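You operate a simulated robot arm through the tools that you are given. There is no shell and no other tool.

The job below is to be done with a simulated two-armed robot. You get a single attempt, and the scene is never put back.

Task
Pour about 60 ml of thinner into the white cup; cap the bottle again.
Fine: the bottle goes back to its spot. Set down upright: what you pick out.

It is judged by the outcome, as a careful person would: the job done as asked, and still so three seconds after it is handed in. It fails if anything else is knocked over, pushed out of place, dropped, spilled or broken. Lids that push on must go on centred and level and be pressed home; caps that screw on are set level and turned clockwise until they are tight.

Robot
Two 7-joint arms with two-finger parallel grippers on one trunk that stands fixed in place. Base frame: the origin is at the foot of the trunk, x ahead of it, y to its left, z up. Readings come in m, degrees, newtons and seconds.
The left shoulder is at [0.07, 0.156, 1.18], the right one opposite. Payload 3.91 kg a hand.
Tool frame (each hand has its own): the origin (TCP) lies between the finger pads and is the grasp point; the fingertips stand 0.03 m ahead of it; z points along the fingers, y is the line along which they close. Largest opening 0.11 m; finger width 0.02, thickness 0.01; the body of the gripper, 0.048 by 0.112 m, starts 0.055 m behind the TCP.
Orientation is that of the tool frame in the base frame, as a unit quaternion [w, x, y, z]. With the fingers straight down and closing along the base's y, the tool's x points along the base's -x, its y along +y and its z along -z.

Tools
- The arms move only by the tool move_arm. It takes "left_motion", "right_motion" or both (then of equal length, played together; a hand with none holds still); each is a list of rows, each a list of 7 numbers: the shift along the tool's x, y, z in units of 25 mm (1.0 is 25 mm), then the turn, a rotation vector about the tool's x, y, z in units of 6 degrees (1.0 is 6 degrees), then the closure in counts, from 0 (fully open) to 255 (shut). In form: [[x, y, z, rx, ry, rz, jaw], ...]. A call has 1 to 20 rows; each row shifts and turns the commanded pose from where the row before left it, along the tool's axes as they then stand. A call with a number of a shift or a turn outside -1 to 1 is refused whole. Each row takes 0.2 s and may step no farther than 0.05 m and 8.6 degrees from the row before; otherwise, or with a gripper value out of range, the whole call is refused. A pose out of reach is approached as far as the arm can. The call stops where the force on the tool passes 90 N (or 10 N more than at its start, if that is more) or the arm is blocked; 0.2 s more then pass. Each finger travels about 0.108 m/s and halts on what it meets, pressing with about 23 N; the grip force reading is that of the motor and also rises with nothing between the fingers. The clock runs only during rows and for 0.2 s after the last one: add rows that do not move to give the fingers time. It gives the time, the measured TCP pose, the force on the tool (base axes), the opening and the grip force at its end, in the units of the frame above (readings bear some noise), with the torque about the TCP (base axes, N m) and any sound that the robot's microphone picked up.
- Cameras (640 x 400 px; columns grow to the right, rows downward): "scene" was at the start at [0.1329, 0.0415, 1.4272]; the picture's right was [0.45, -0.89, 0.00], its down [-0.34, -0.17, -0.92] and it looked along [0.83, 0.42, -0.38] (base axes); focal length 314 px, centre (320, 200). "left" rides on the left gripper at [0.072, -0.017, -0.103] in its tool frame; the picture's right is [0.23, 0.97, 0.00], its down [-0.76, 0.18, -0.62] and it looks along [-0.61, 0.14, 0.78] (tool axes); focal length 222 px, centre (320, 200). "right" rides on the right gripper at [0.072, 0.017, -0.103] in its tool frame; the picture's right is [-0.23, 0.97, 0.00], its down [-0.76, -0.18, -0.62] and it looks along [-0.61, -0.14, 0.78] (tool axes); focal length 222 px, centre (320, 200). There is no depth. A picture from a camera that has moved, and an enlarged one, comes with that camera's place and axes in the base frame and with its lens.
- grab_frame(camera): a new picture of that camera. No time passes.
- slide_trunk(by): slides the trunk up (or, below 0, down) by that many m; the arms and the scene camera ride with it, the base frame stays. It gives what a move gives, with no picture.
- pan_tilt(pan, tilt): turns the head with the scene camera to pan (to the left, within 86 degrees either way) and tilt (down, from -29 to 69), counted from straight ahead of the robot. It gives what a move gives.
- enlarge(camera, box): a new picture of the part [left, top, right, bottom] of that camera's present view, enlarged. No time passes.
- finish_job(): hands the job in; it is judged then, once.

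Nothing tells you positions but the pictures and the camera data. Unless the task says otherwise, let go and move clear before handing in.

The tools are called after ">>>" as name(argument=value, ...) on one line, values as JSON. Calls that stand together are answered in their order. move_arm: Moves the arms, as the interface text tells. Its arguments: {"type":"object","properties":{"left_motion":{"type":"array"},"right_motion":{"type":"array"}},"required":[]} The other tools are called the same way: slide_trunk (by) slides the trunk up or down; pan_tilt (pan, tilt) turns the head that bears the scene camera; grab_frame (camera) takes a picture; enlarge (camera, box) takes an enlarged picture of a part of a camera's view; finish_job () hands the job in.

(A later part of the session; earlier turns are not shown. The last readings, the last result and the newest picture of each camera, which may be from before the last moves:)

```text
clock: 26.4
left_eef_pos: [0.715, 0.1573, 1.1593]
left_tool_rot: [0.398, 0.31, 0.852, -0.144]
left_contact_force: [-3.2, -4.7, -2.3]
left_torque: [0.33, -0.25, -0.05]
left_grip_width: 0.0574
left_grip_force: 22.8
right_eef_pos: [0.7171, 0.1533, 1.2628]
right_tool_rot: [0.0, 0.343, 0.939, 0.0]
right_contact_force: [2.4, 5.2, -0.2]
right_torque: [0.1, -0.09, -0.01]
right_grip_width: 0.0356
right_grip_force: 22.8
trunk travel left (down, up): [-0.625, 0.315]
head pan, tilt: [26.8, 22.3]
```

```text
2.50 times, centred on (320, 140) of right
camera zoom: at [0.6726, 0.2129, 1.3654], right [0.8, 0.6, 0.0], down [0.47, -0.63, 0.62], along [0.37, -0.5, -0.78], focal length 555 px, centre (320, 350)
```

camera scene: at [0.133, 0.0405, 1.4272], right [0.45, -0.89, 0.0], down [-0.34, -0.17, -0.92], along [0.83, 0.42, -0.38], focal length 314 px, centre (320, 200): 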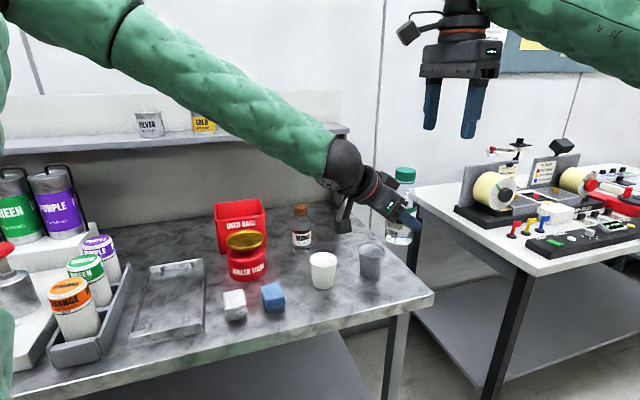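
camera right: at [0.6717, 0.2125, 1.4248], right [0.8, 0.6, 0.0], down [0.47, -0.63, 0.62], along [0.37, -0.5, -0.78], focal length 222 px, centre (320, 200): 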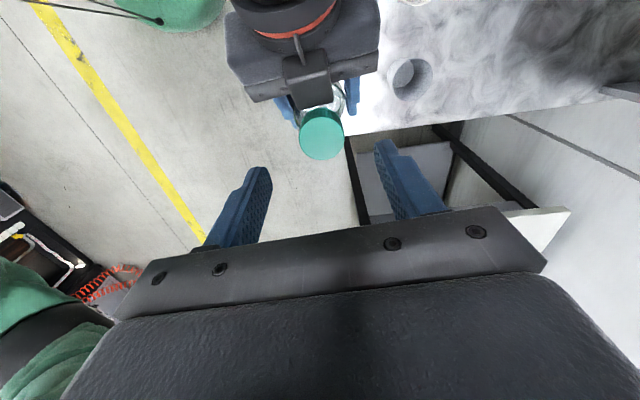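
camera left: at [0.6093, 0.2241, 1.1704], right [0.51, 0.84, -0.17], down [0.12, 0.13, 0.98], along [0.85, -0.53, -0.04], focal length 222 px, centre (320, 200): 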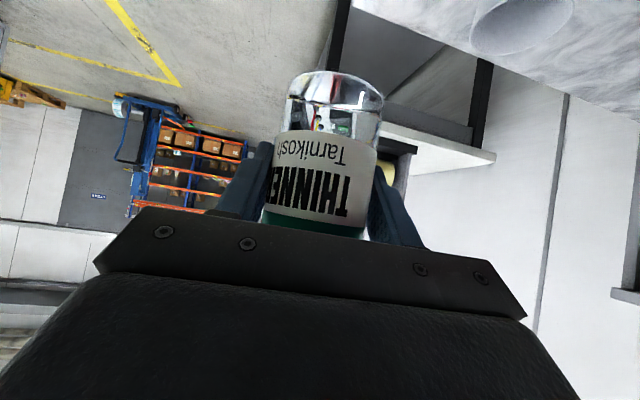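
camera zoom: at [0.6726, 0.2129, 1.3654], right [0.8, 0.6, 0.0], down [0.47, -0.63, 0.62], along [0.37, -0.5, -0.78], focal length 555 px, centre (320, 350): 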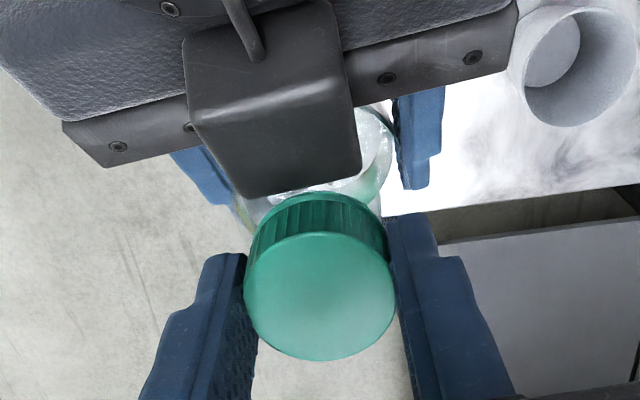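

The cap is held (35.6 mm), with a small 5 N side load between the hands. I'll relieve it by nudging the right hand about 1 mm along its closing direction.

>>> move_arm(right_motion=[[0, 0.04, 0, 0, 0, 0, 255], [0, 0, 0, 0, 0, 0, 255]])

```text
clock: 27.0
left_eef_pos: [0.7166, 0.1566, 1.1591]
left_tool_rot: [0.397, 0.31, 0.852, -0.144]
left_contact_force: [7.9, -1.3, -1.0]
left_torque: [0.18, 0.61, 0.0]
left_grip_width: 0.0568
left_grip_force: 22.7
right_eef_pos: [0.7184, 0.1543, 1.2629]
right_tool_rot: [-0.001, 0.342, 0.94, 0.0]
right_contact_force: [-6.9, 1.6, -0.6]
right_torque: [0.04, 0.21, 0.01]
right_grip_width: 0.0358
right_grip_force: 23.2
trunk travel left (down, up): [-0.625, 0.315]
head pan, tilt: [26.8, 22.3]
```

The side load is down to the sub-millimetre level. With the right hand holding the bottle by the capped top, I'll open the left jaws slightly, lower the left hand 21 mm along the bottle, and check before regripping.

>>> move_arm(left_motion=[[0, 0, 0, 0, 0, 0, 255], [0, 0, 0, 0, 0, 0, 80], [0, 0, 0, 0, 0, 0, 80], [0, 0, 0, 0, 0, 0, 80], [0.3217, 0, 0.27, 0, 0, 0, 80], [0.3217, 0, 0.27, 0, 0, 0, 80], [0, 0, 0, 0, 0, 0, 80]], right_motion=[[0, -0.02, 0, 0, 0, 0, 255], [0, 0, 0, 0, 0, 0, 255], [0, 0, 0, 0, 0, 0, 255], [0, 0, 0, 0, 0, 0, 255], [0, 0, 0, 0, 0, 0, 255], [0, 0, 0, 0, 0, 0, 255], [0, 0, 0, 0, 0, 0, 255]])

>>> grab_frame(camera="left")

>>> enlarge(camera="scene", box=[365, 145, 445, 245])

>>> enlarge(camera="right", box=[220, 60, 420, 220])

```text
clock: 28.6
left_eef_pos: [0.7169, 0.1569, 1.1385]
left_tool_rot: [0.397, 0.31, 0.852, -0.144]
left_contact_force: [-1.8, 2.3, 3.8]
left_torque: [-0.12, -0.07, 0.0]
left_grip_width: 0.0756
left_grip_force: 0.0
right_eef_pos: [0.7196, 0.1526, 1.2636]
right_tool_rot: [0.0, 0.343, 0.939, 0.0]
right_contact_force: [1.6, -2.6, -5.4]
right_torque: [-0.21, -0.18, -0.01]
right_grip_width: 0.036
right_grip_force: 22.7
trunk travel left (down, up): [-0.625, 0.315]
head pan, tilt: [26.8, 22.3]
```

```text
taken
camera left: at [0.6086, 0.2241, 1.1503], right [0.51, 0.84, -0.17], down [0.12, 0.13, 0.98], along [0.85, -0.53, -0.04], focal length 222 px, centre (320, 200)
```

left: 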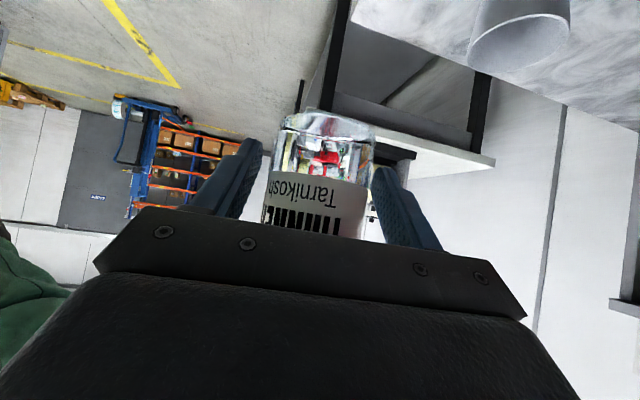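

```text
4.00 times, centred on (405, 195) of scene
camera zoom: at [0.1329, 0.041, 1.4272], right [0.45, -0.89, 0.0], down [-0.34, -0.17, -0.92], along [0.83, 0.42, -0.38], focal length 1254 px, centre (-20, 220)
```

zoom: 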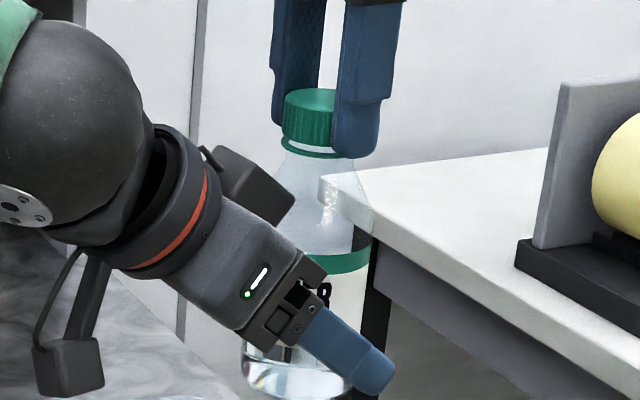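

```text
2.50 times, centred on (320, 140) of right
camera zoom: at [0.6733, 0.2121, 1.3658], right [0.8, 0.6, 0.0], down [0.47, -0.63, 0.62], along [0.37, -0.5, -0.78], focal length 555 px, centre (320, 350)
```

zoom: 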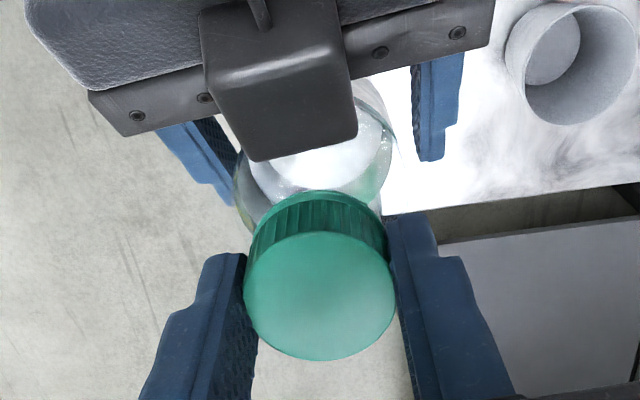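

Lowering caused a light contact (~4 N) between the left palm rail and the bottle shoulder. I'll back the left hand off horizontally by 6 mm to clear it.

>>> move_arm(left_motion=[[0.077, 0, -0.092, 0, 0, 0, 80], [0.077, 0, -0.092, 0, 0, 0, 80], [0, 0, 0, 0, 0, 0, 80]])

>>> grab_frame(camera="left")

>>> enlarge(camera="scene", box=[365, 145, 445, 245])

>>> enlarge(camera="right", box=[220, 60, 420, 220])

```text
clock: 29.4
left_eef_pos: [0.7118, 0.1596, 1.1386]
left_tool_rot: [0.397, 0.31, 0.852, -0.144]
left_contact_force: [-0.2, 0.2, -1.0]
left_torque: [-0.01, 0.02, 0.0]
left_grip_width: 0.0755
left_grip_force: 0.0
right_eef_pos: [0.7183, 0.1548, 1.261]
right_tool_rot: [0.0, 0.343, 0.939, 0.001]
right_contact_force: [-0.2, -0.1, -1.0]
right_torque: [0.04, 0.01, -0.02]
right_grip_width: 0.0358
right_grip_force: 23.1
trunk travel left (down, up): [-0.625, 0.315]
head pan, tilt: [26.8, 22.3]
```

```text
taken
camera left: at [0.6048, 0.2276, 1.1502], right [0.51, 0.84, -0.17], down [0.12, 0.13, 0.98], along [0.85, -0.53, -0.04], focal length 222 px, centre (320, 200)
```

left: 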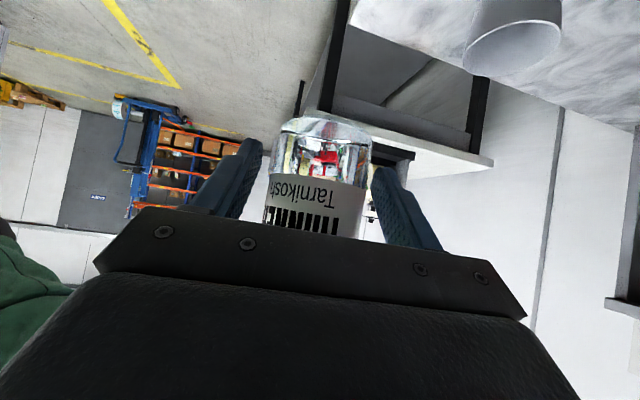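

```text
4.00 times, centred on (405, 195) of scene
camera zoom: at [0.1335, 0.0415, 1.4271], right [0.45, -0.89, 0.0], down [-0.34, -0.17, -0.92], along [0.83, 0.42, -0.38], focal length 1254 px, centre (-20, 220)
```

zoom: 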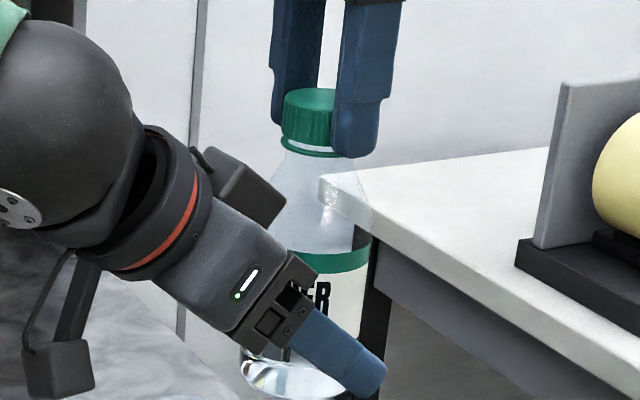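

```text
2.50 times, centred on (320, 140) of right
camera zoom: at [0.6736, 0.2127, 1.3656], right [0.8, 0.6, 0.0], down [0.47, -0.63, 0.62], along [0.37, -0.5, -0.78], focal length 555 px, centre (320, 350)
```

zoom: 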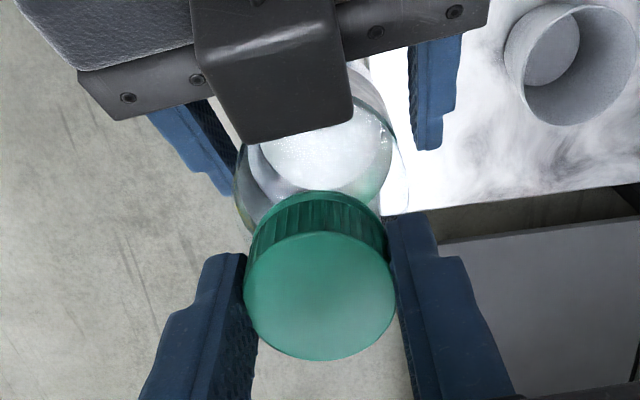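

Contact has cleared, and the bottle hangs straight with the left TCP about 37 mm above its base. I'll regrip with the left hand, then check the box-to-cap clearance.

>>> move_arm(left_motion=[[0, 0, 0, 0, 0, 0, 255], [0, 0, 0, 0, 0, 0, 255], [0, 0, 0, 0, 0, 0, 255], [0, 0, 0, 0, 0, 0, 255]])

>>> grab_frame(camera="left")

>>> enlarge(camera="right", box=[220, 60, 420, 220])

>>> enlarge(camera="scene", box=[355, 150, 455, 250])

```text
clock: 30.4
left_eef_pos: [0.7114, 0.1597, 1.1394]
left_tool_rot: [0.398, 0.31, 0.851, -0.144]
left_contact_force: [-2.2, -2.3, -0.5]
left_torque: [0.15, -0.2, -0.03]
left_grip_width: 0.0571
left_grip_force: 23.0
right_eef_pos: [0.7183, 0.1537, 1.2627]
right_tool_rot: [0.0, 0.343, 0.939, 0.0]
right_contact_force: [1.9, 1.2, -1.9]
right_torque: [0.05, -0.05, 0.02]
right_grip_width: 0.0357
right_grip_force: 23.0
trunk travel left (down, up): [-0.625, 0.315]
head pan, tilt: [26.8, 22.3]
```

```text
taken
camera left: at [0.6046, 0.2274, 1.1504], right [0.51, 0.84, -0.17], down [0.12, 0.13, 0.98], along [0.85, -0.53, -0.04], focal length 222 px, centre (320, 200)
```

left: 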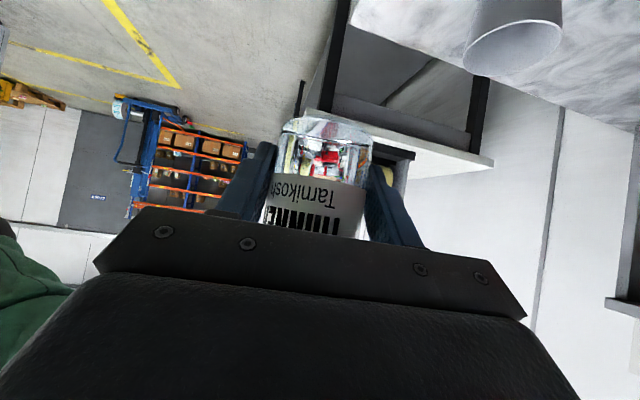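

```text
2.50 times, centred on (320, 140) of right
camera zoom: at [0.6736, 0.2127, 1.3657], right [0.8, 0.6, 0.0], down [0.47, -0.63, 0.62], along [0.37, -0.5, -0.78], focal length 555 px, centre (320, 350)
```

zoom: 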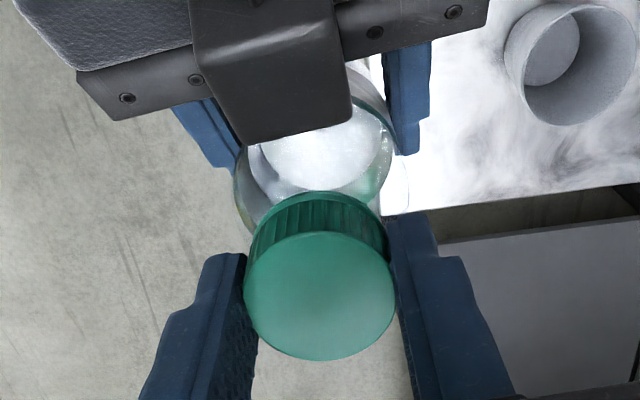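

```text
4.00 times, centred on (405, 200) of scene
camera zoom: at [0.1333, 0.0415, 1.4271], right [0.45, -0.89, 0.0], down [-0.34, -0.17, -0.92], along [0.83, 0.42, -0.38], focal length 1254 px, centre (-20, 200)
```

zoom: 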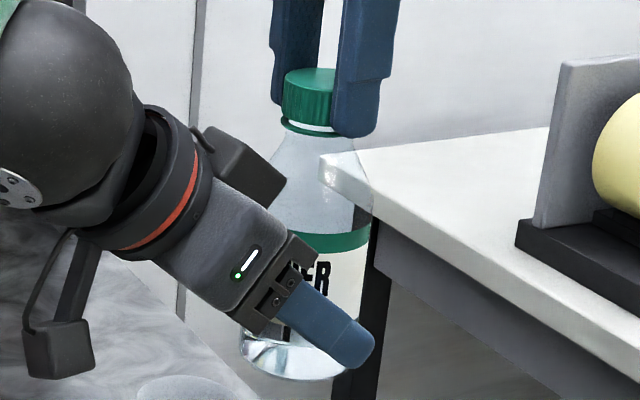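

Both grips are settled with only small residual forces, and the gripper box is now well below the cap. I'll start unscrewing with a 30° counterclockwise turn (seen from above) and read the torque.

>>> move_arm(right_motion=[[0, 0, 0, 0, 0, -1, 255], [0, 0, 0, 0, 0, -1, 255], [0, 0, 0, 0, 0, -1, 255], [0, 0, 0, 0, 0, -1, 255], [0, 0, 0, 0, 0, -1, 255], [0, 0, 0, 0, 0, 0, 255]])

>>> enlarge(camera="right", box=[220, 60, 420, 220])

>>> enlarge(camera="scene", box=[375, 140, 435, 200])

```text
clock: 31.8
left_eef_pos: [0.7124, 0.1601, 1.1394]
left_tool_rot: [0.397, 0.309, 0.852, -0.143]
left_contact_force: [-3.7, -6.1, 0.0]
left_torque: [0.65, -0.4, -0.08]
left_grip_width: 0.0571
left_grip_force: 23.1
right_eef_pos: [0.7174, 0.1531, 1.2612]
right_tool_rot: [0.0, 0.087, 0.996, -0.001]
right_contact_force: [4.7, 5.9, 1.1]
right_torque: [0.19, -0.13, 0.03]
right_grip_width: 0.0357
right_grip_force: 23.2
trunk travel left (down, up): [-0.625, 0.315]
head pan, tilt: [26.8, 22.3]
```

```text
2.50 times, centred on (320, 140) of right
camera zoom: at [0.6496, 0.1819, 1.3653], right [0.39, 0.92, 0.0], down [0.72, -0.31, 0.62], along [0.57, -0.24, -0.78], focal length 555 px, centre (320, 350)
```

zoom: 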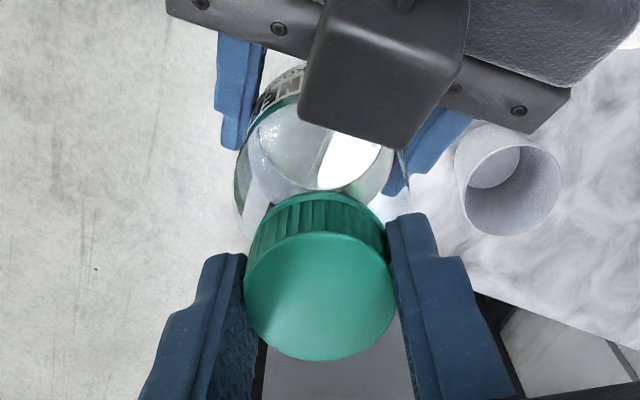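

```text
6.67 times, centred on (405, 170) of scene
camera zoom: at [0.1333, 0.0415, 1.4271], right [0.45, -0.89, 0.0], down [-0.34, -0.17, -0.92], along [0.83, 0.42, -0.38], focal length 2090 px, centre (-247, 400)
```

zoom: 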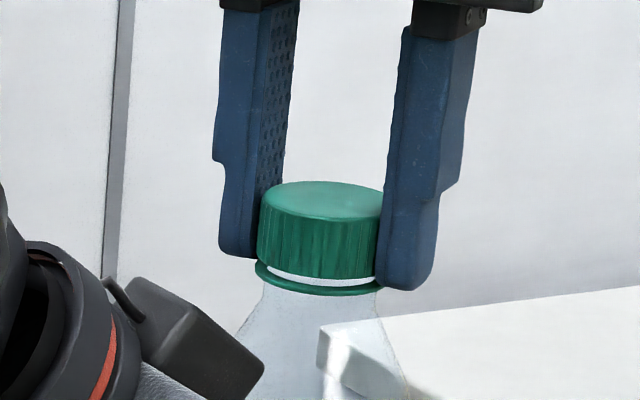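

>>> grab_frame(camera="left")

>>> move_arm(right_motion=[[0, 0, 0, 0, 0, -1, 255], [0, 0, 0, 0, 0, -1, 255], [0, 0, 0, 0, 0, -1, 255], [0, 0, 0, 0, 0, -1, 255], [0, 0, 0, 0, 0, -1, 255], [0, 0, 0, 0, 0, -1, 255], [0, 0, 0, 0, 0, -1, 255], [0, 0, 0, 0, 0, -1, 255], [0, 0, 0, 0, 0, -1, 255], [0, 0, 0, 0, 0, -1, 255], [0, 0, 0, 0, 0, 0, 255]])

>>> grab_frame(camera="left")

>>> enlarge(camera="scene", box=[375, 140, 435, 200])

>>> grab_frame(camera="scene")

```text
taken
camera left: at [0.6045, 0.2274, 1.1504], right [0.51, 0.84, -0.17], down [0.12, 0.13, 0.98], along [0.85, -0.53, -0.04], focal length 222 px, centre (320, 200)
```

left: 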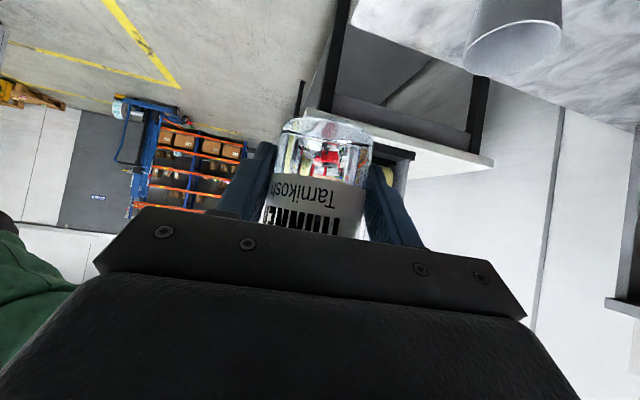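

```text
clock: 34.2
left_eef_pos: [0.7115, 0.1608, 1.1383]
left_tool_rot: [0.397, 0.31, 0.852, -0.144]
left_contact_force: [-3.8, -4.0, -11.4]
left_torque: [0.52, -0.34, -0.05]
left_grip_width: 0.0572
left_grip_force: 23.2
right_eef_pos: [0.718, 0.1532, 1.2616]
right_tool_rot: [0.0, -0.423, 0.906, -0.001]
right_contact_force: [5.1, 4.1, 11.6]
right_torque: [0.08, -0.15, -0.01]
right_grip_width: 0.0357
right_grip_force: 22.6
trunk travel left (down, up): [-0.625, 0.315]
head pan, tilt: [26.8, 22.3]
```

```text
taken
camera left: at [0.6045, 0.2276, 1.1502], right [0.51, 0.84, -0.17], down [0.12, 0.13, 0.98], along [0.85, -0.53, -0.04], focal length 222 px, centre (320, 200)
```

left: 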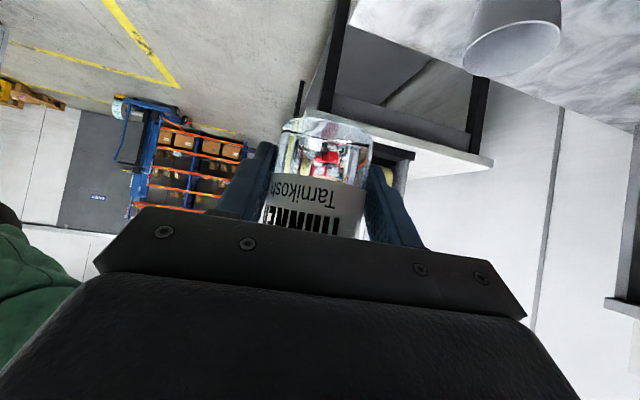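

```text
6.67 times, centred on (405, 170) of scene
camera zoom: at [0.1333, 0.0415, 1.4271], right [0.45, -0.89, 0.0], down [-0.34, -0.17, -0.92], along [0.83, 0.42, -0.38], focal length 2090 px, centre (-247, 400)
```

zoom: 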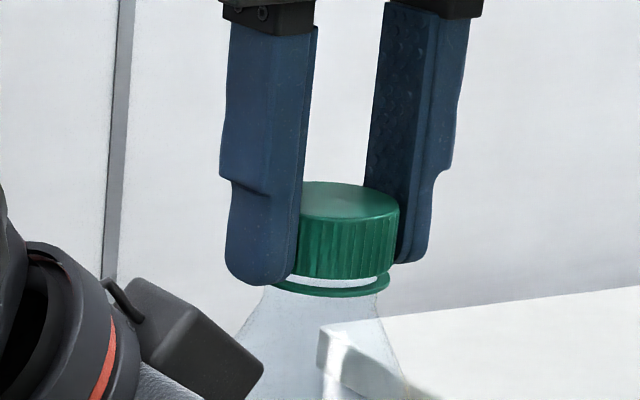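

```text
taken
camera scene: at [0.1333, 0.0415, 1.4271], right [0.45, -0.89, 0.0], down [-0.34, -0.17, -0.92], along [0.83, 0.42, -0.38], focal length 314 px, centre (320, 200)
```

scene: 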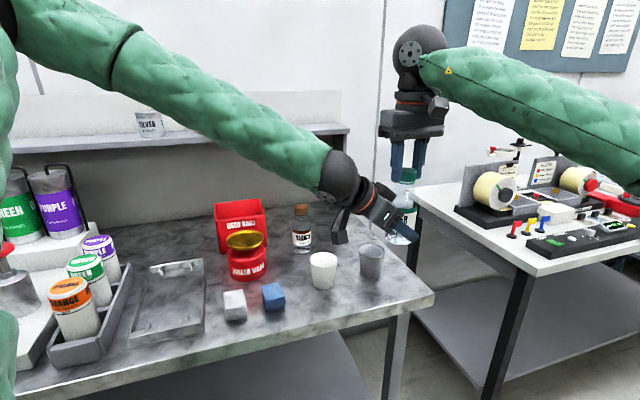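

The cap is turning (its threads push up ~11 N on the right hand) and the bottle stays still. I'll continue counterclockwise while raising slightly to follow the thread.

>>> move_arm(right_motion=[[0, 0, -0.012, 0, 0, -1, 255], [0, 0, -0.012, 0, 0, -1, 255], [0, 0, -0.006, 0, 0, -1, 255], [0, 0, -0.006, 0, 0, -1, 255], [0, 0, -0.006, 0, 0, -1, 255], [0, 0, 0, 0, 0, 0, 255]])

>>> enlarge(camera="scene", box=[375, 140, 435, 200])

```text
clock: 35.6
left_eef_pos: [0.7114, 0.1603, 1.1393]
left_tool_rot: [0.397, 0.309, 0.852, -0.143]
left_contact_force: [-5.2, -4.5, -10.4]
left_torque: [0.45, -0.41, -0.04]
left_grip_width: 0.0573
left_grip_force: 23.2
right_eef_pos: [0.7188, 0.1531, 1.2614]
right_tool_rot: [0.0, -0.58, 0.815, 0.001]
right_contact_force: [4.9, 3.8, 9.8]
right_torque: [0.13, -0.16, -0.03]
right_grip_width: 0.0357
right_grip_force: 23.5
right hand out of reach, approached as far as the arm can: row 4, 5
trunk travel left (down, up): [-0.625, 0.315]
head pan, tilt: [26.8, 22.3]
```

```text
6.67 times, centred on (405, 170) of scene
camera zoom: at [0.1333, 0.0414, 1.4271], right [0.45, -0.89, 0.0], down [-0.34, -0.17, -0.92], along [0.83, 0.42, -0.38], focal length 2090 px, centre (-247, 400)
```

zoom: 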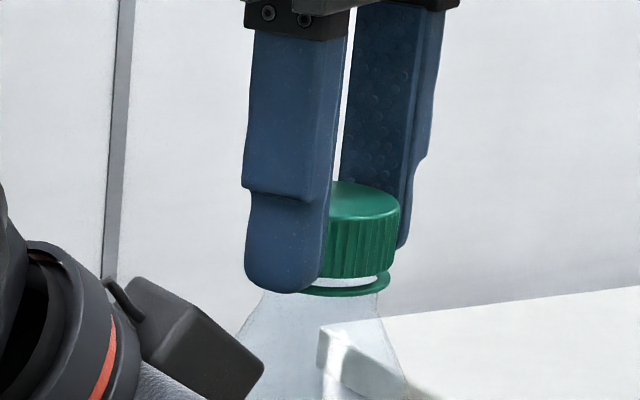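

The right wrist reached its turning limit after about 110°. I'll release the cap, turn the hand back clockwise, and regrip for another stroke.

>>> move_arm(right_motion=[[0, 0, 0, 0, 0, 0, 127], [0, 0, 0, 0, 0, 0, 127], [0, 0, 0, 0, 0, 1, 127], [0, 0, 0, 0, 0, 1, 127], [0, 0, 0, 0, 0, 1, 127], [0, 0, 0, 0, 0, 1, 127], [0, 0, 0, 0, 0, 1, 127], [0, 0, 0, 0, 0, 1, 127], [0, 0, 0, 0, 0, 1, 127], [0, 0, 0, 0, 0, 1, 127], [0, 0, 0, 0, 0, 1, 127], [0, 0, 0, 0, 0, 1, 127], [0, 0, 0, 0, 0, 1, 127], [0, 0, 0, 0, 0, 1, 127], [0, 0, 0, 0, 0, 1, 127], [0, 0, 0, 0, 0, 1, 127], [0, 0, 0, 0, 0, 1, 127], [0, 0, 0, 0, 0, 1, 127], [0, 0, 0, 0, 0, 1, 127], [0, 0, 0, 0, 0, 1, 127]])

>>> enlarge(camera="scene", box=[375, 140, 435, 200])

>>> enlarge(camera="right", box=[220, 60, 420, 220])

>>> grab_frame(camera="scene")

```text
clock: 39.8
left_eef_pos: [0.7123, 0.1601, 1.1401]
left_tool_rot: [0.397, 0.309, 0.852, -0.143]
left_contact_force: [0.0, -0.5, -0.1]
left_torque: [0.0, -0.02, -0.03]
left_grip_width: 0.0573
left_grip_force: 23.3
right_eef_pos: [0.719, 0.1525, 1.2608]
right_tool_rot: [0.001, 0.318, 0.948, 0.0]
right_contact_force: [-0.5, -0.1, -0.6]
right_torque: [0.0, -0.03, -0.01]
right_grip_width: 0.0551
right_grip_force: 0.0
trunk travel left (down, up): [-0.625, 0.315]
head pan, tilt: [26.8, 22.3]
```

```text
6.67 times, centred on (405, 170) of scene
camera zoom: at [0.1332, 0.0415, 1.4271], right [0.45, -0.89, 0.0], down [-0.34, -0.17, -0.92], along [0.83, 0.42, -0.38], focal length 2090 px, centre (-247, 400)
```

zoom: 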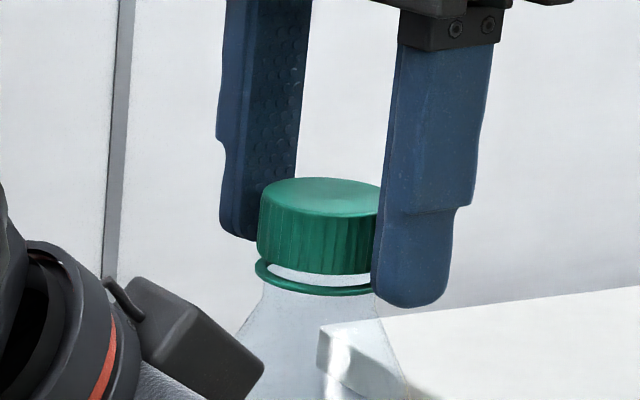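

```text
2.50 times, centred on (320, 140) of right
camera zoom: at [0.6706, 0.2089, 1.3658], right [0.77, 0.64, 0.0], down [0.5, -0.6, 0.62], along [0.4, -0.48, -0.78], focal length 555 px, centre (320, 350)
```

zoom: 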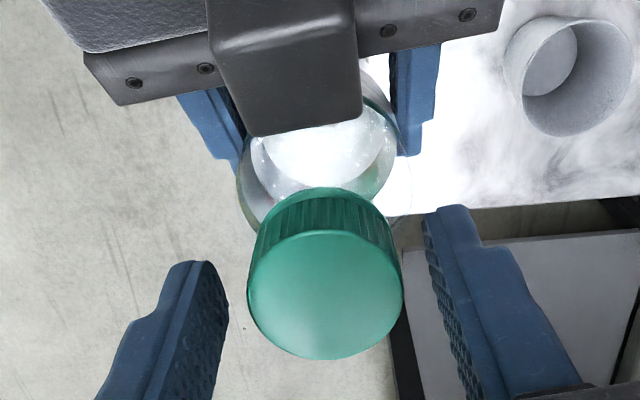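

```text
taken
camera scene: at [0.1332, 0.0415, 1.4271], right [0.45, -0.89, 0.0], down [-0.34, -0.17, -0.92], along [0.83, 0.42, -0.38], focal length 314 px, centre (320, 200)
```

scene: 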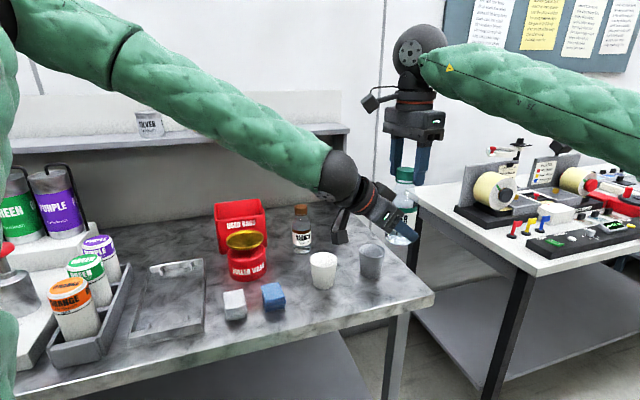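

The cap has risen about 1.2 mm and the bottle is unmoved. I'll turn the open hand further clockwise for a longer stroke and regrip.

>>> move_arm(right_motion=[[0, 0, 0, 0, 0, 1, 127], [0, 0, 0, 0, 0, 1, 127], [0, 0, 0, 0, 0, 1, 127], [0, 0, 0, 0, 0, 1, 127], [0, 0, 0, 0, 0, 1, 127], [0, 0, 0, 0, 0, 1, 127], [0, 0, 0, 0, 0, 1, 127], [0, 0, 0, 0, 0, 1, 127], [0, 0, 0, 0, 0, 1, 127], [0, 0, 0, 0, 0, 1, 127], [0, 0, 0, 0, 0, 1, 127], [0, 0, 0, 0, 0, 1, 127], [0, 0, 0, 0, 0, 0, 127]])

>>> enlarge(camera="right", box=[220, 60, 420, 220])

>>> grab_frame(camera="scene")

```text
clock: 42.6
left_eef_pos: [0.7108, 0.1598, 1.1385]
left_tool_rot: [0.397, 0.31, 0.852, -0.145]
left_contact_force: [-0.3, -0.2, 0.1]
left_torque: [-0.01, 0.02, 0.01]
left_grip_width: 0.0573
left_grip_force: 23.0
right_eef_pos: [0.7177, 0.1519, 1.2628]
right_tool_rot: [0.0, 0.815, 0.58, -0.001]
right_contact_force: [-0.1, 0.3, -0.6]
right_torque: [0.0, -0.03, 0.04]
right_grip_width: 0.0554
right_grip_force: 0.0
trunk travel left (down, up): [-0.625, 0.315]
head pan, tilt: [26.8, 22.3]
```

```text
2.50 times, centred on (320, 140) of right
camera zoom: at [0.7577, 0.2143, 1.3659], right [0.85, -0.53, 0.0], down [-0.42, -0.66, 0.62], along [-0.33, -0.53, -0.78], focal length 555 px, centre (320, 350)
```

zoom: 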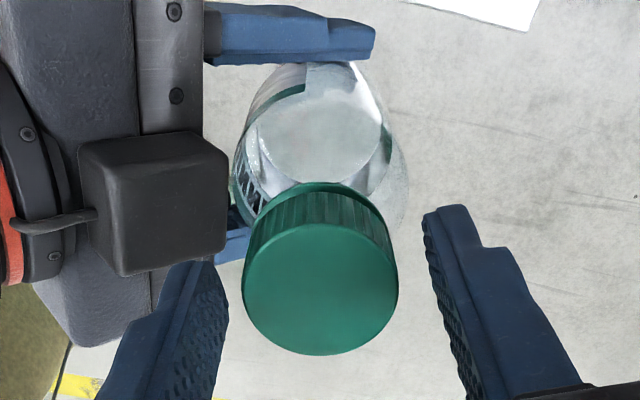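

```text
taken
camera scene: at [0.1333, 0.0414, 1.4271], right [0.45, -0.89, 0.0], down [-0.34, -0.17, -0.92], along [0.83, 0.42, -0.38], focal length 314 px, centre (320, 200)
```

scene: 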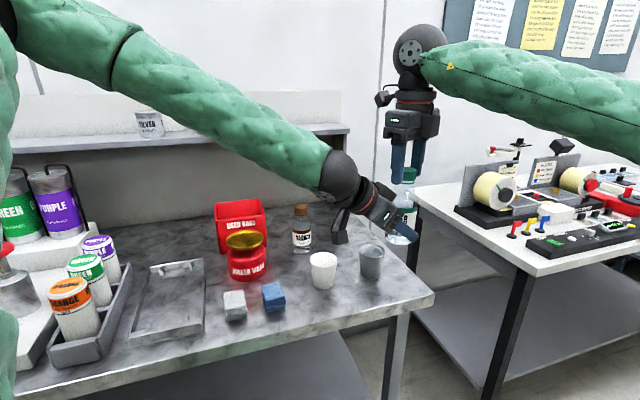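

The wrist still has range and the cap remains centred. I'll turn further clockwise, then grip the cap for a long counterclockwise stroke.

>>> move_arm(right_motion=[[0, 0, 0, 0, 0, 1, 127], [0, 0, 0, 0, 0, 1, 127], [0, 0, 0, 0, 0, 1, 127], [0, 0, 0, 0, 0, 1, 127], [0, 0, 0, 0, 0, 1, 127], [0, 0, 0, 0, 0, 1, 127], [0, 0, 0, 0, 0, 1, 127], [0, 0, 0, 0, 0, 1, 127], [0, 0, 0, 0, 0, 1, 127], [0, 0, 0, 0, 0, 1, 127], [0, 0, 0, 0, 0, 1, 127], [0, 0, 0, 0, 0, 1, 127], [0, 0, 0, 0, 0, 1, 127], [0, 0, 0, 0, 0, 1, 127], [0, 0, 0, 0, 0, 1, 127], [0, 0, 0, 0, 0, 0, 127]])

>>> enlarge(camera="right", box=[220, 60, 420, 220])

>>> enlarge(camera="scene", box=[375, 140, 435, 200])

```text
clock: 46.0
left_eef_pos: [0.7116, 0.1602, 1.1389]
left_tool_rot: [0.397, 0.311, 0.851, -0.146]
left_contact_force: [-0.3, 0.4, -0.3]
left_torque: [0.0, 0.02, 0.02]
left_grip_width: 0.0569
left_grip_force: 23.2
right_eef_pos: [0.7182, 0.1531, 1.2623]
right_tool_rot: [0.0, 0.986, -0.166, 0.0]
right_contact_force: [0.0, -0.8, 0.1]
right_torque: [-0.01, -0.02, 0.03]
right_grip_width: 0.0551
right_grip_force: 0.0
trunk travel left (down, up): [-0.625, 0.315]
head pan, tilt: [26.8, 22.3]
```

```text
2.50 times, centred on (320, 140) of right
camera zoom: at [0.7806, 0.1124, 1.3649], right [-0.53, -0.85, 0.0], down [-0.66, 0.42, 0.62], along [-0.53, 0.33, -0.78], focal length 555 px, centre (320, 350)
```

zoom: 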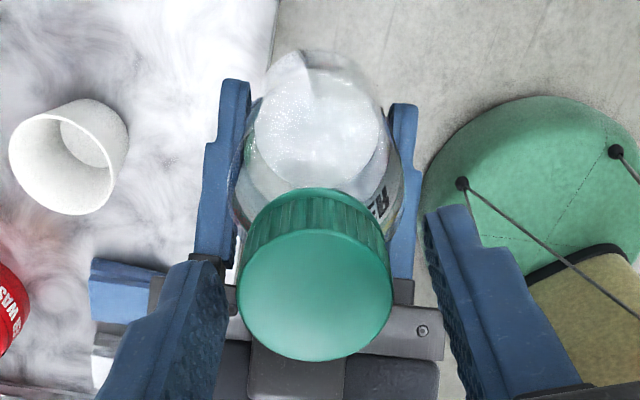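

```text
6.67 times, centred on (405, 170) of scene
camera zoom: at [0.1333, 0.0415, 1.4271], right [0.45, -0.89, 0.0], down [-0.34, -0.17, -0.92], along [0.83, 0.42, -0.38], focal length 2090 px, centre (-247, 400)
```

zoom: 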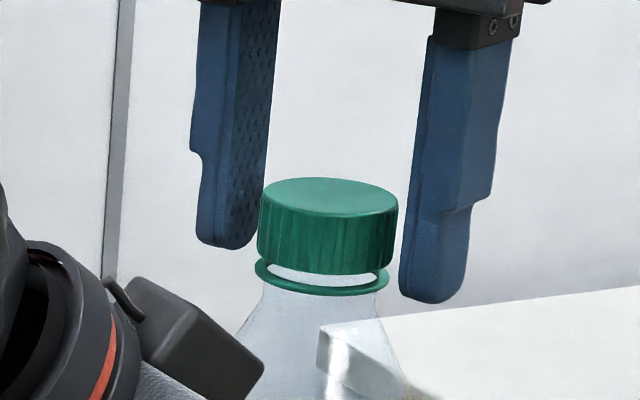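

The cap is centred in the open fingers at the far clockwise end. I'll grip it and start the long counterclockwise stroke, rising with the thread.

>>> move_arm(right_motion=[[0, 0, 0, 0, 0, 0, 255], [0, 0, 0, 0, 0, 0, 255], [0, 0, 0, 0, 0, 0, 255], [0, 0, -0.0025, 0, 0, -1, 255], [0, 0, -0.0025, 0, 0, -1, 255], [0, 0, -0.0025, 0, 0, -1, 255], [0, 0, -0.0025, 0, 0, -1, 255], [0, 0, -0.0025, 0, 0, -1, 255], [0, 0, -0.0025, 0, 0, -1, 255], [0, 0, -0.0025, 0, 0, -1, 255], [0, 0, -0.0025, 0, 0, -1, 255], [0, 0, -0.0025, 0, 0, -1, 255], [0, 0, -0.0025, 0, 0, -1, 255], [0, 0, -0.0025, 0, 0, -1, 255], [0, 0, -0.0025, 0, 0, -1, 255], [0, 0, -0.0025, 0, 0, -1, 255], [0, 0, -0.0025, 0, 0, -1, 255], [0, 0, -0.0025, 0, 0, -1, 255]])

>>> enlarge(camera="scene", box=[375, 140, 435, 200])

```text
clock: 49.8
left_eef_pos: [0.7121, 0.1603, 1.1393]
left_tool_rot: [0.398, 0.309, 0.852, -0.143]
left_contact_force: [-0.1, 1.1, 3.8]
left_torque: [-0.21, -0.02, -0.01]
left_grip_width: 0.0568
left_grip_force: 22.7
right_eef_pos: [0.7201, 0.1529, 1.2637]
right_tool_rot: [0.0, 0.814, 0.581, 0.001]
right_contact_force: [0.4, -0.5, -5.4]
right_torque: [-0.04, -0.04, 0.02]
right_grip_width: 0.0356
right_grip_force: 23.2
trunk travel left (down, up): [-0.625, 0.315]
head pan, tilt: [26.8, 22.3]
```

```text
6.67 times, centred on (405, 170) of scene
camera zoom: at [0.1333, 0.0415, 1.4271], right [0.45, -0.89, 0.0], down [-0.34, -0.17, -0.92], along [0.83, 0.42, -0.38], focal length 2090 px, centre (-247, 400)
```

zoom: 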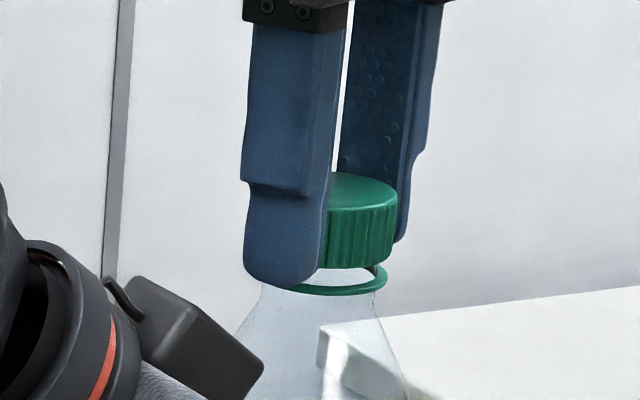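

The cap keeps rising (about 3 mm in all) and the forces stay low. I'll continue the counterclockwise stroke.

>>> move_arm(right_motion=[[0, 0, 0, 0, 0, -1, 255], [0, 0, 0, 0, 0, -1, 255], [0, 0, 0, 0, 0, -1, 255], [0, 0, 0, 0, 0, -1, 255], [0, 0, 0, 0, 0, -1, 255], [0, 0, -0.0025, 0, 0, -1, 255], [0, 0, -0.0025, 0, 0, -1, 255], [0, 0, -0.0025, 0, 0, -1, 255], [0, 0, -0.0025, 0, 0, -1, 255], [0, 0, -0.0025, 0, 0, -1, 255], [0, 0, -0.0025, 0, 0, -1, 255], [0, 0, -0.0025, 0, 0, -1, 255], [0, 0, -0.0025, 0, 0, -1, 255], [0, 0, -0.0025, 0, 0, -1, 255], [0, 0, -0.0025, 0, 0, -1, 255]])

>>> enlarge(camera="scene", box=[375, 140, 435, 200])

```text
clock: 53.0
left_eef_pos: [0.7111, 0.1597, 1.1394]
left_tool_rot: [0.397, 0.31, 0.852, -0.145]
left_contact_force: [-1.5, -0.2, 0.3]
left_torque: [0.01, -0.13, 0.01]
left_grip_width: 0.057
left_grip_force: 22.8
right_eef_pos: [0.7183, 0.1522, 1.2654]
right_tool_rot: [0.0, 0.165, 0.986, 0.0]
right_contact_force: [1.9, 0.4, 0.7]
right_torque: [-0.01, -0.03, -0.03]
right_grip_width: 0.0358
right_grip_force: 23.1
trunk travel left (down, up): [-0.625, 0.315]
head pan, tilt: [26.8, 22.3]
```

```text
6.67 times, centred on (405, 170) of scene
camera zoom: at [0.1333, 0.0415, 1.4271], right [0.45, -0.89, 0.0], down [-0.34, -0.17, -0.92], along [0.83, 0.42, -0.38], focal length 2090 px, centre (-247, 400)
```

zoom: 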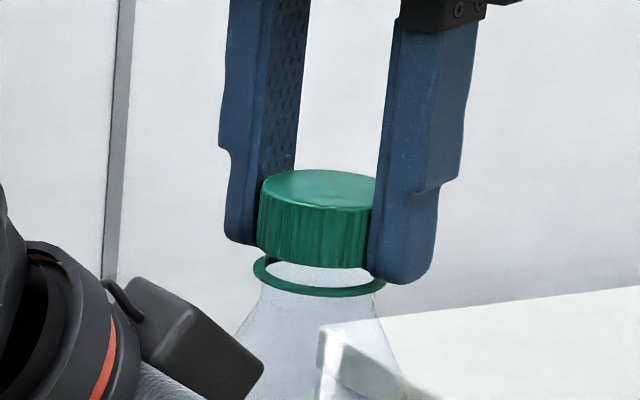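

>>> move_arm(right_motion=[[0, 0, -0.0025, 0, 0, -1, 255], [0, 0, -0.0025, 0, 0, -1, 255], [0, 0, -0.0025, 0, 0, -1, 255], [0, 0, -0.0025, 0, 0, -1, 255], [0, 0, -0.0025, 0, 0, -1, 255], [0, 0, -0.0025, 0, 0, -1, 255], [0, 0, -0.0025, 0, 0, -1, 255], [0, 0, -0.0025, 0, 0, -1, 255], [0, 0, -0.0025, 0, 0, -1, 255], [0, 0, -0.0025, 0, 0, -1, 255], [0, 0, -0.0025, 0, 0, -1, 255], [0, 0, -0.0025, 0, 0, -1, 255], [0, 0, -0.0025, 0, 0, -1, 255], [0, 0, -0.0025, 0, 0, -1, 255], [0, 0, 0, 0, 0, 0, 255]])

>>> enlarge(camera="scene", box=[375, 140, 435, 200])

```text
clock: 56.2
left_eef_pos: [0.712, 0.1619, 1.1391]
left_tool_rot: [0.397, 0.31, 0.852, -0.144]
left_contact_force: [0.9, -6.2, -0.6]
left_torque: [0.61, 0.17, 0.01]
left_grip_width: 0.0573
left_grip_force: 22.7
right_eef_pos: [0.7198, 0.1529, 1.266]
right_tool_rot: [0.0, -0.538, 0.843, 0.0]
right_contact_force: [-0.8, 6.7, 0.6]
right_torque: [0.1, 0.07, -0.04]
right_grip_width: 0.0353
right_grip_force: 22.8
trunk travel left (down, up): [-0.625, 0.315]
head pan, tilt: [26.8, 22.3]
```

```text
6.67 times, centred on (405, 170) of scene
camera zoom: at [0.1332, 0.0414, 1.4271], right [0.45, -0.89, 0.0], down [-0.34, -0.17, -0.92], along [0.83, 0.42, -0.38], focal length 2090 px, centre (-247, 400)
```

zoom: 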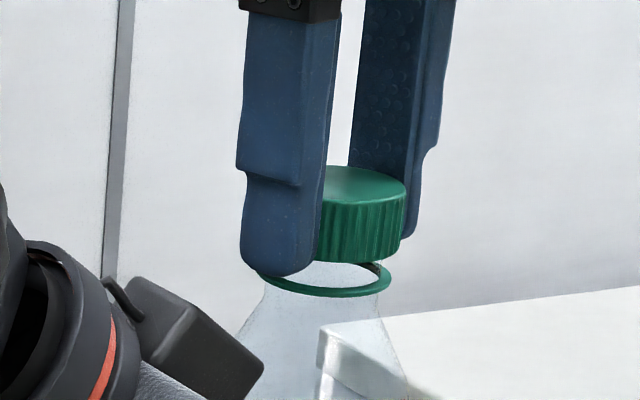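

The cap has turned about 375° and risen ~4.6 mm. I'll test whether it is free by lifting just 1.5 mm.

>>> move_arm(right_motion=[[0, 0, -0.03, 0, 0, 0, 255], [0, 0, -0.03, 0, 0, 0, 255], [0, 0, 0, 0, 0, 0, 255]])

>>> enlarge(camera="scene", box=[375, 140, 435, 200])

```text
clock: 57.0
left_eef_pos: [0.7113, 0.1596, 1.1394]
left_tool_rot: [0.397, 0.31, 0.852, -0.144]
left_contact_force: [0.9, -4.4, 1.0]
left_torque: [0.48, 0.03, -0.01]
left_grip_width: 0.0573
left_grip_force: 22.7
right_eef_pos: [0.7178, 0.1511, 1.2677]
right_tool_rot: [0.0, -0.537, 0.844, 0.0]
right_contact_force: [-0.9, 3.5, -2.9]
right_torque: [0.06, -0.04, -0.03]
right_grip_width: 0.0358
right_grip_force: 22.9
trunk travel left (down, up): [-0.625, 0.315]
head pan, tilt: [26.8, 22.3]
```

```text
6.67 times, centred on (405, 170) of scene
camera zoom: at [0.1333, 0.0415, 1.4271], right [0.45, -0.89, 0.0], down [-0.34, -0.17, -0.92], along [0.83, 0.42, -0.38], focal length 2090 px, centre (-247, 400)
```

zoom: 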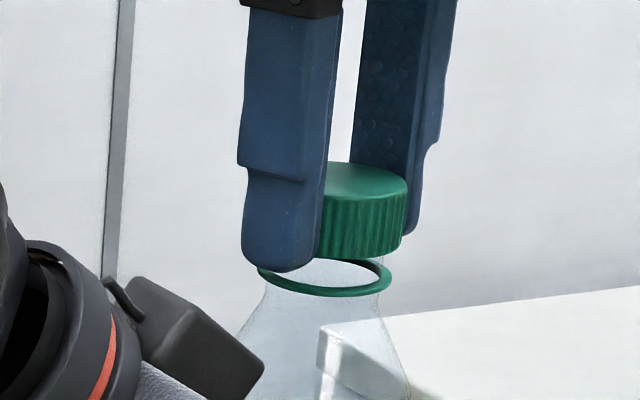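

>>> move_arm(right_motion=[[0, 0, -0.04, 0, 0, 0, 255], [0, 0, -0.04, 0, 0, 0, 255], [0, 0, 0, 0, 0, 0, 255]])

>>> enlarge(camera="scene", box=[375, 140, 435, 200])

```text
clock: 57.8
left_eef_pos: [0.7121, 0.1592, 1.139]
left_tool_rot: [0.397, 0.31, 0.852, -0.144]
left_contact_force: [-0.8, -1.1, -0.2]
left_torque: [0.15, -0.01, -0.01]
left_grip_width: 0.0572
left_grip_force: 23.6
right_eef_pos: [0.7194, 0.1524, 1.2705]
right_tool_rot: [0.0, -0.536, 0.844, -0.001]
right_contact_force: [1.2, 1.6, 0.5]
right_torque: [0.04, 0.0, -0.04]
right_grip_width: 0.0355
right_grip_force: 23.6
trunk travel left (down, up): [-0.625, 0.315]
head pan, tilt: [26.8, 22.3]
```

```text
6.67 times, centred on (405, 170) of scene
camera zoom: at [0.1333, 0.0414, 1.4271], right [0.45, -0.89, 0.0], down [-0.34, -0.17, -0.92], along [0.83, 0.42, -0.38], focal length 2090 px, centre (-247, 400)
```

zoom: 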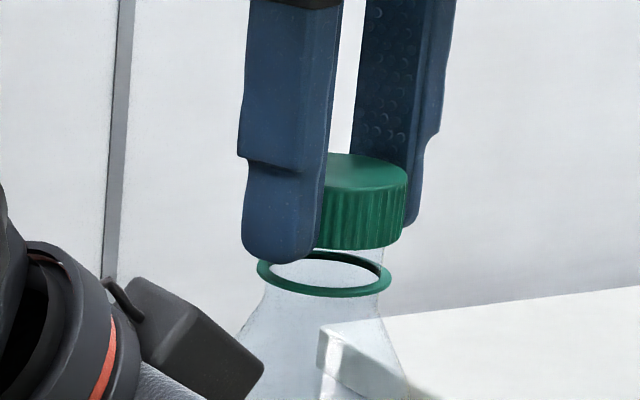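

The cap lifts freely with near-zero force, so it is off. I'll raise it straight up 5 cm and carry it aside in the right hand, kept level. The bottle is open now, so the left hand stays still.

>>> move_arm(right_motion=[[0, 0, -0.5, 0, 0, 0, 255], [0, 0, -0.5, 0, 0, 0, 255], [0, 0, -1, 0, 0, 0, 255], [0.95, 0, 0, 0, 0, 0, 255], [0.95, 0, 0, 0, 0, 0, 255], [0.95, 0, 0, 0, 0, 0, 255], [0.95, 0, 0, 0, 0, 0, 255], [0.95, 0, 0, 0, 0, 0, 255], [0.95, 0, 0, 0, 0, 0, 255], [0.95, 0, 0, 0, 0, 0, 255], [0.95, 0, 0, 0, 0, 0, 255], [0.95, 0, 0, 0, 0, 0, 255], [0.95, 0, 0, 0, 0, 0, 255], [0.95, 0, 0, 0, 0, 0, 255], [0.95, 0, 0, 0, 0, 0, 255], [0, 0, 0, 0, 0, 0, 255]])

>>> grab_frame(camera="scene")

>>> enlarge(camera="scene", box=[365, 155, 445, 255])

>>> grab_frame(camera="right")

```text
clock: 61.2
left_eef_pos: [0.7111, 0.1608, 1.1395]
left_tool_rot: [0.396, 0.31, 0.852, -0.144]
left_contact_force: [-0.5, -0.5, -0.4]
left_torque: [0.0, -0.01, 0.02]
left_grip_width: 0.0571
left_grip_force: 23.3
right_eef_pos: [0.5971, -0.1072, 1.3191]
right_tool_rot: [0.0, -0.537, 0.844, -0.001]
right_contact_force: [-0.7, -0.3, -0.4]
right_torque: [-0.01, -0.01, 0.0]
right_grip_width: 0.0357
right_grip_force: 22.5
trunk travel left (down, up): [-0.625, 0.315]
head pan, tilt: [26.8, 22.3]
```

```text
taken
camera scene: at [0.1336, 0.0422, 1.427], right [0.45, -0.89, 0.0], down [-0.34, -0.17, -0.92], along [0.83, 0.42, -0.38], focal length 314 px, centre (320, 200)
```

scene: 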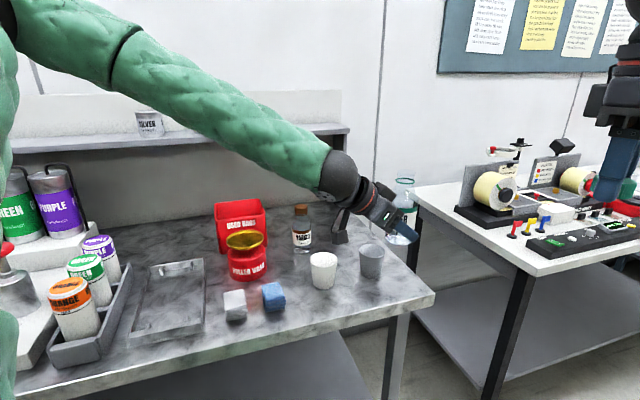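

```text
4.00 times, centred on (405, 205) of scene
camera zoom: at [0.1336, 0.0422, 1.427], right [0.45, -0.89, 0.0], down [-0.34, -0.17, -0.92], along [0.83, 0.42, -0.38], focal length 1254 px, centre (-20, 180)
```

zoom: 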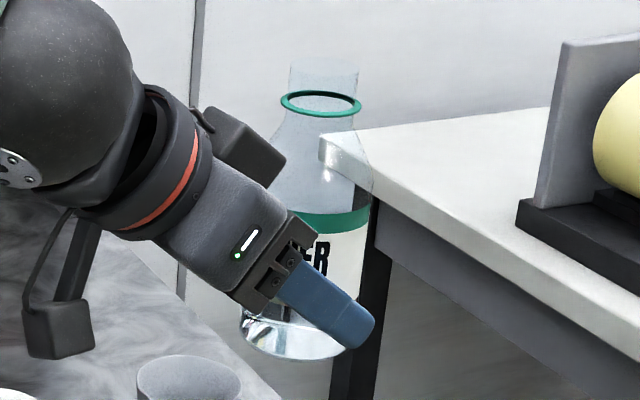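

```text
taken
camera right: at [0.5507, -0.166, 1.4221], right [-0.79, 0.62, 0.0], down [0.48, 0.61, 0.62], along [0.38, 0.49, -0.78], focal length 222 px, centre (320, 200)
```

right: 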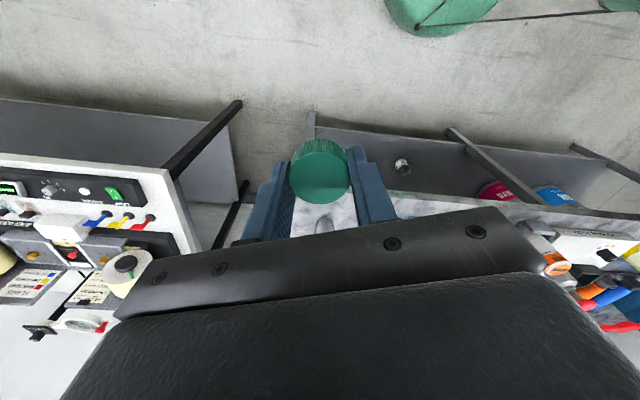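

The cap is off and held level in the right hand. I'll zoom in on the open bottle and the white cup to judge the liquid level before pouring.

>>> enlarge(camera="scene", box=[380, 170, 424, 250])

>>> enlarge(camera="scene", box=[300, 245, 345, 295])

>>> enlarge(camera="left", box=[240, 100, 400, 260])

```text
5.00 times, centred on (402, 210) of scene
camera zoom: at [0.1336, 0.0422, 1.427], right [0.45, -0.89, 0.0], down [-0.34, -0.17, -0.92], along [0.83, 0.42, -0.38], focal length 1568 px, centre (-90, 150)
```

zoom: 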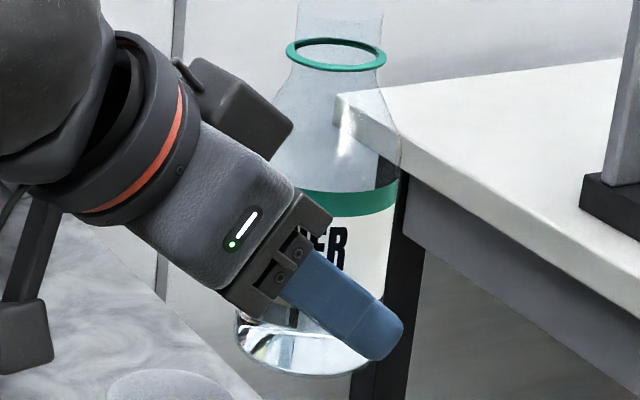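

```text
8.00 times, centred on (322, 270) of scene
camera zoom: at [0.1336, 0.0422, 1.427], right [0.45, -0.89, 0.0], down [-0.34, -0.17, -0.92], along [0.83, 0.42, -0.38], focal length 2508 px, centre (300, -360)
```

zoom: 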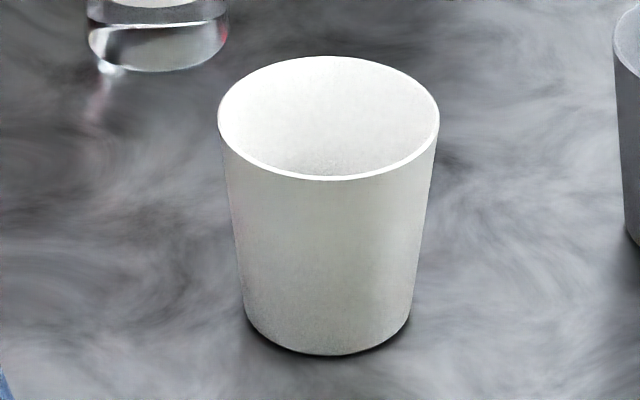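

```text
2.50 times, centred on (320, 180) of left
camera zoom: at [0.6049, 0.2281, 1.1501], right [0.51, 0.84, -0.17], down [0.12, 0.13, 0.98], along [0.85, -0.53, -0.04], focal length 555 px, centre (320, 250)
```

zoom: 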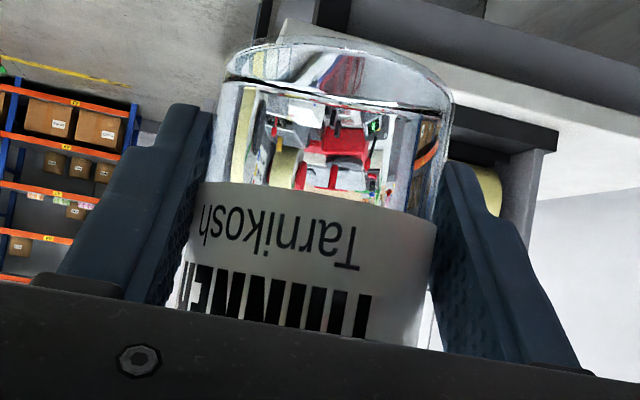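

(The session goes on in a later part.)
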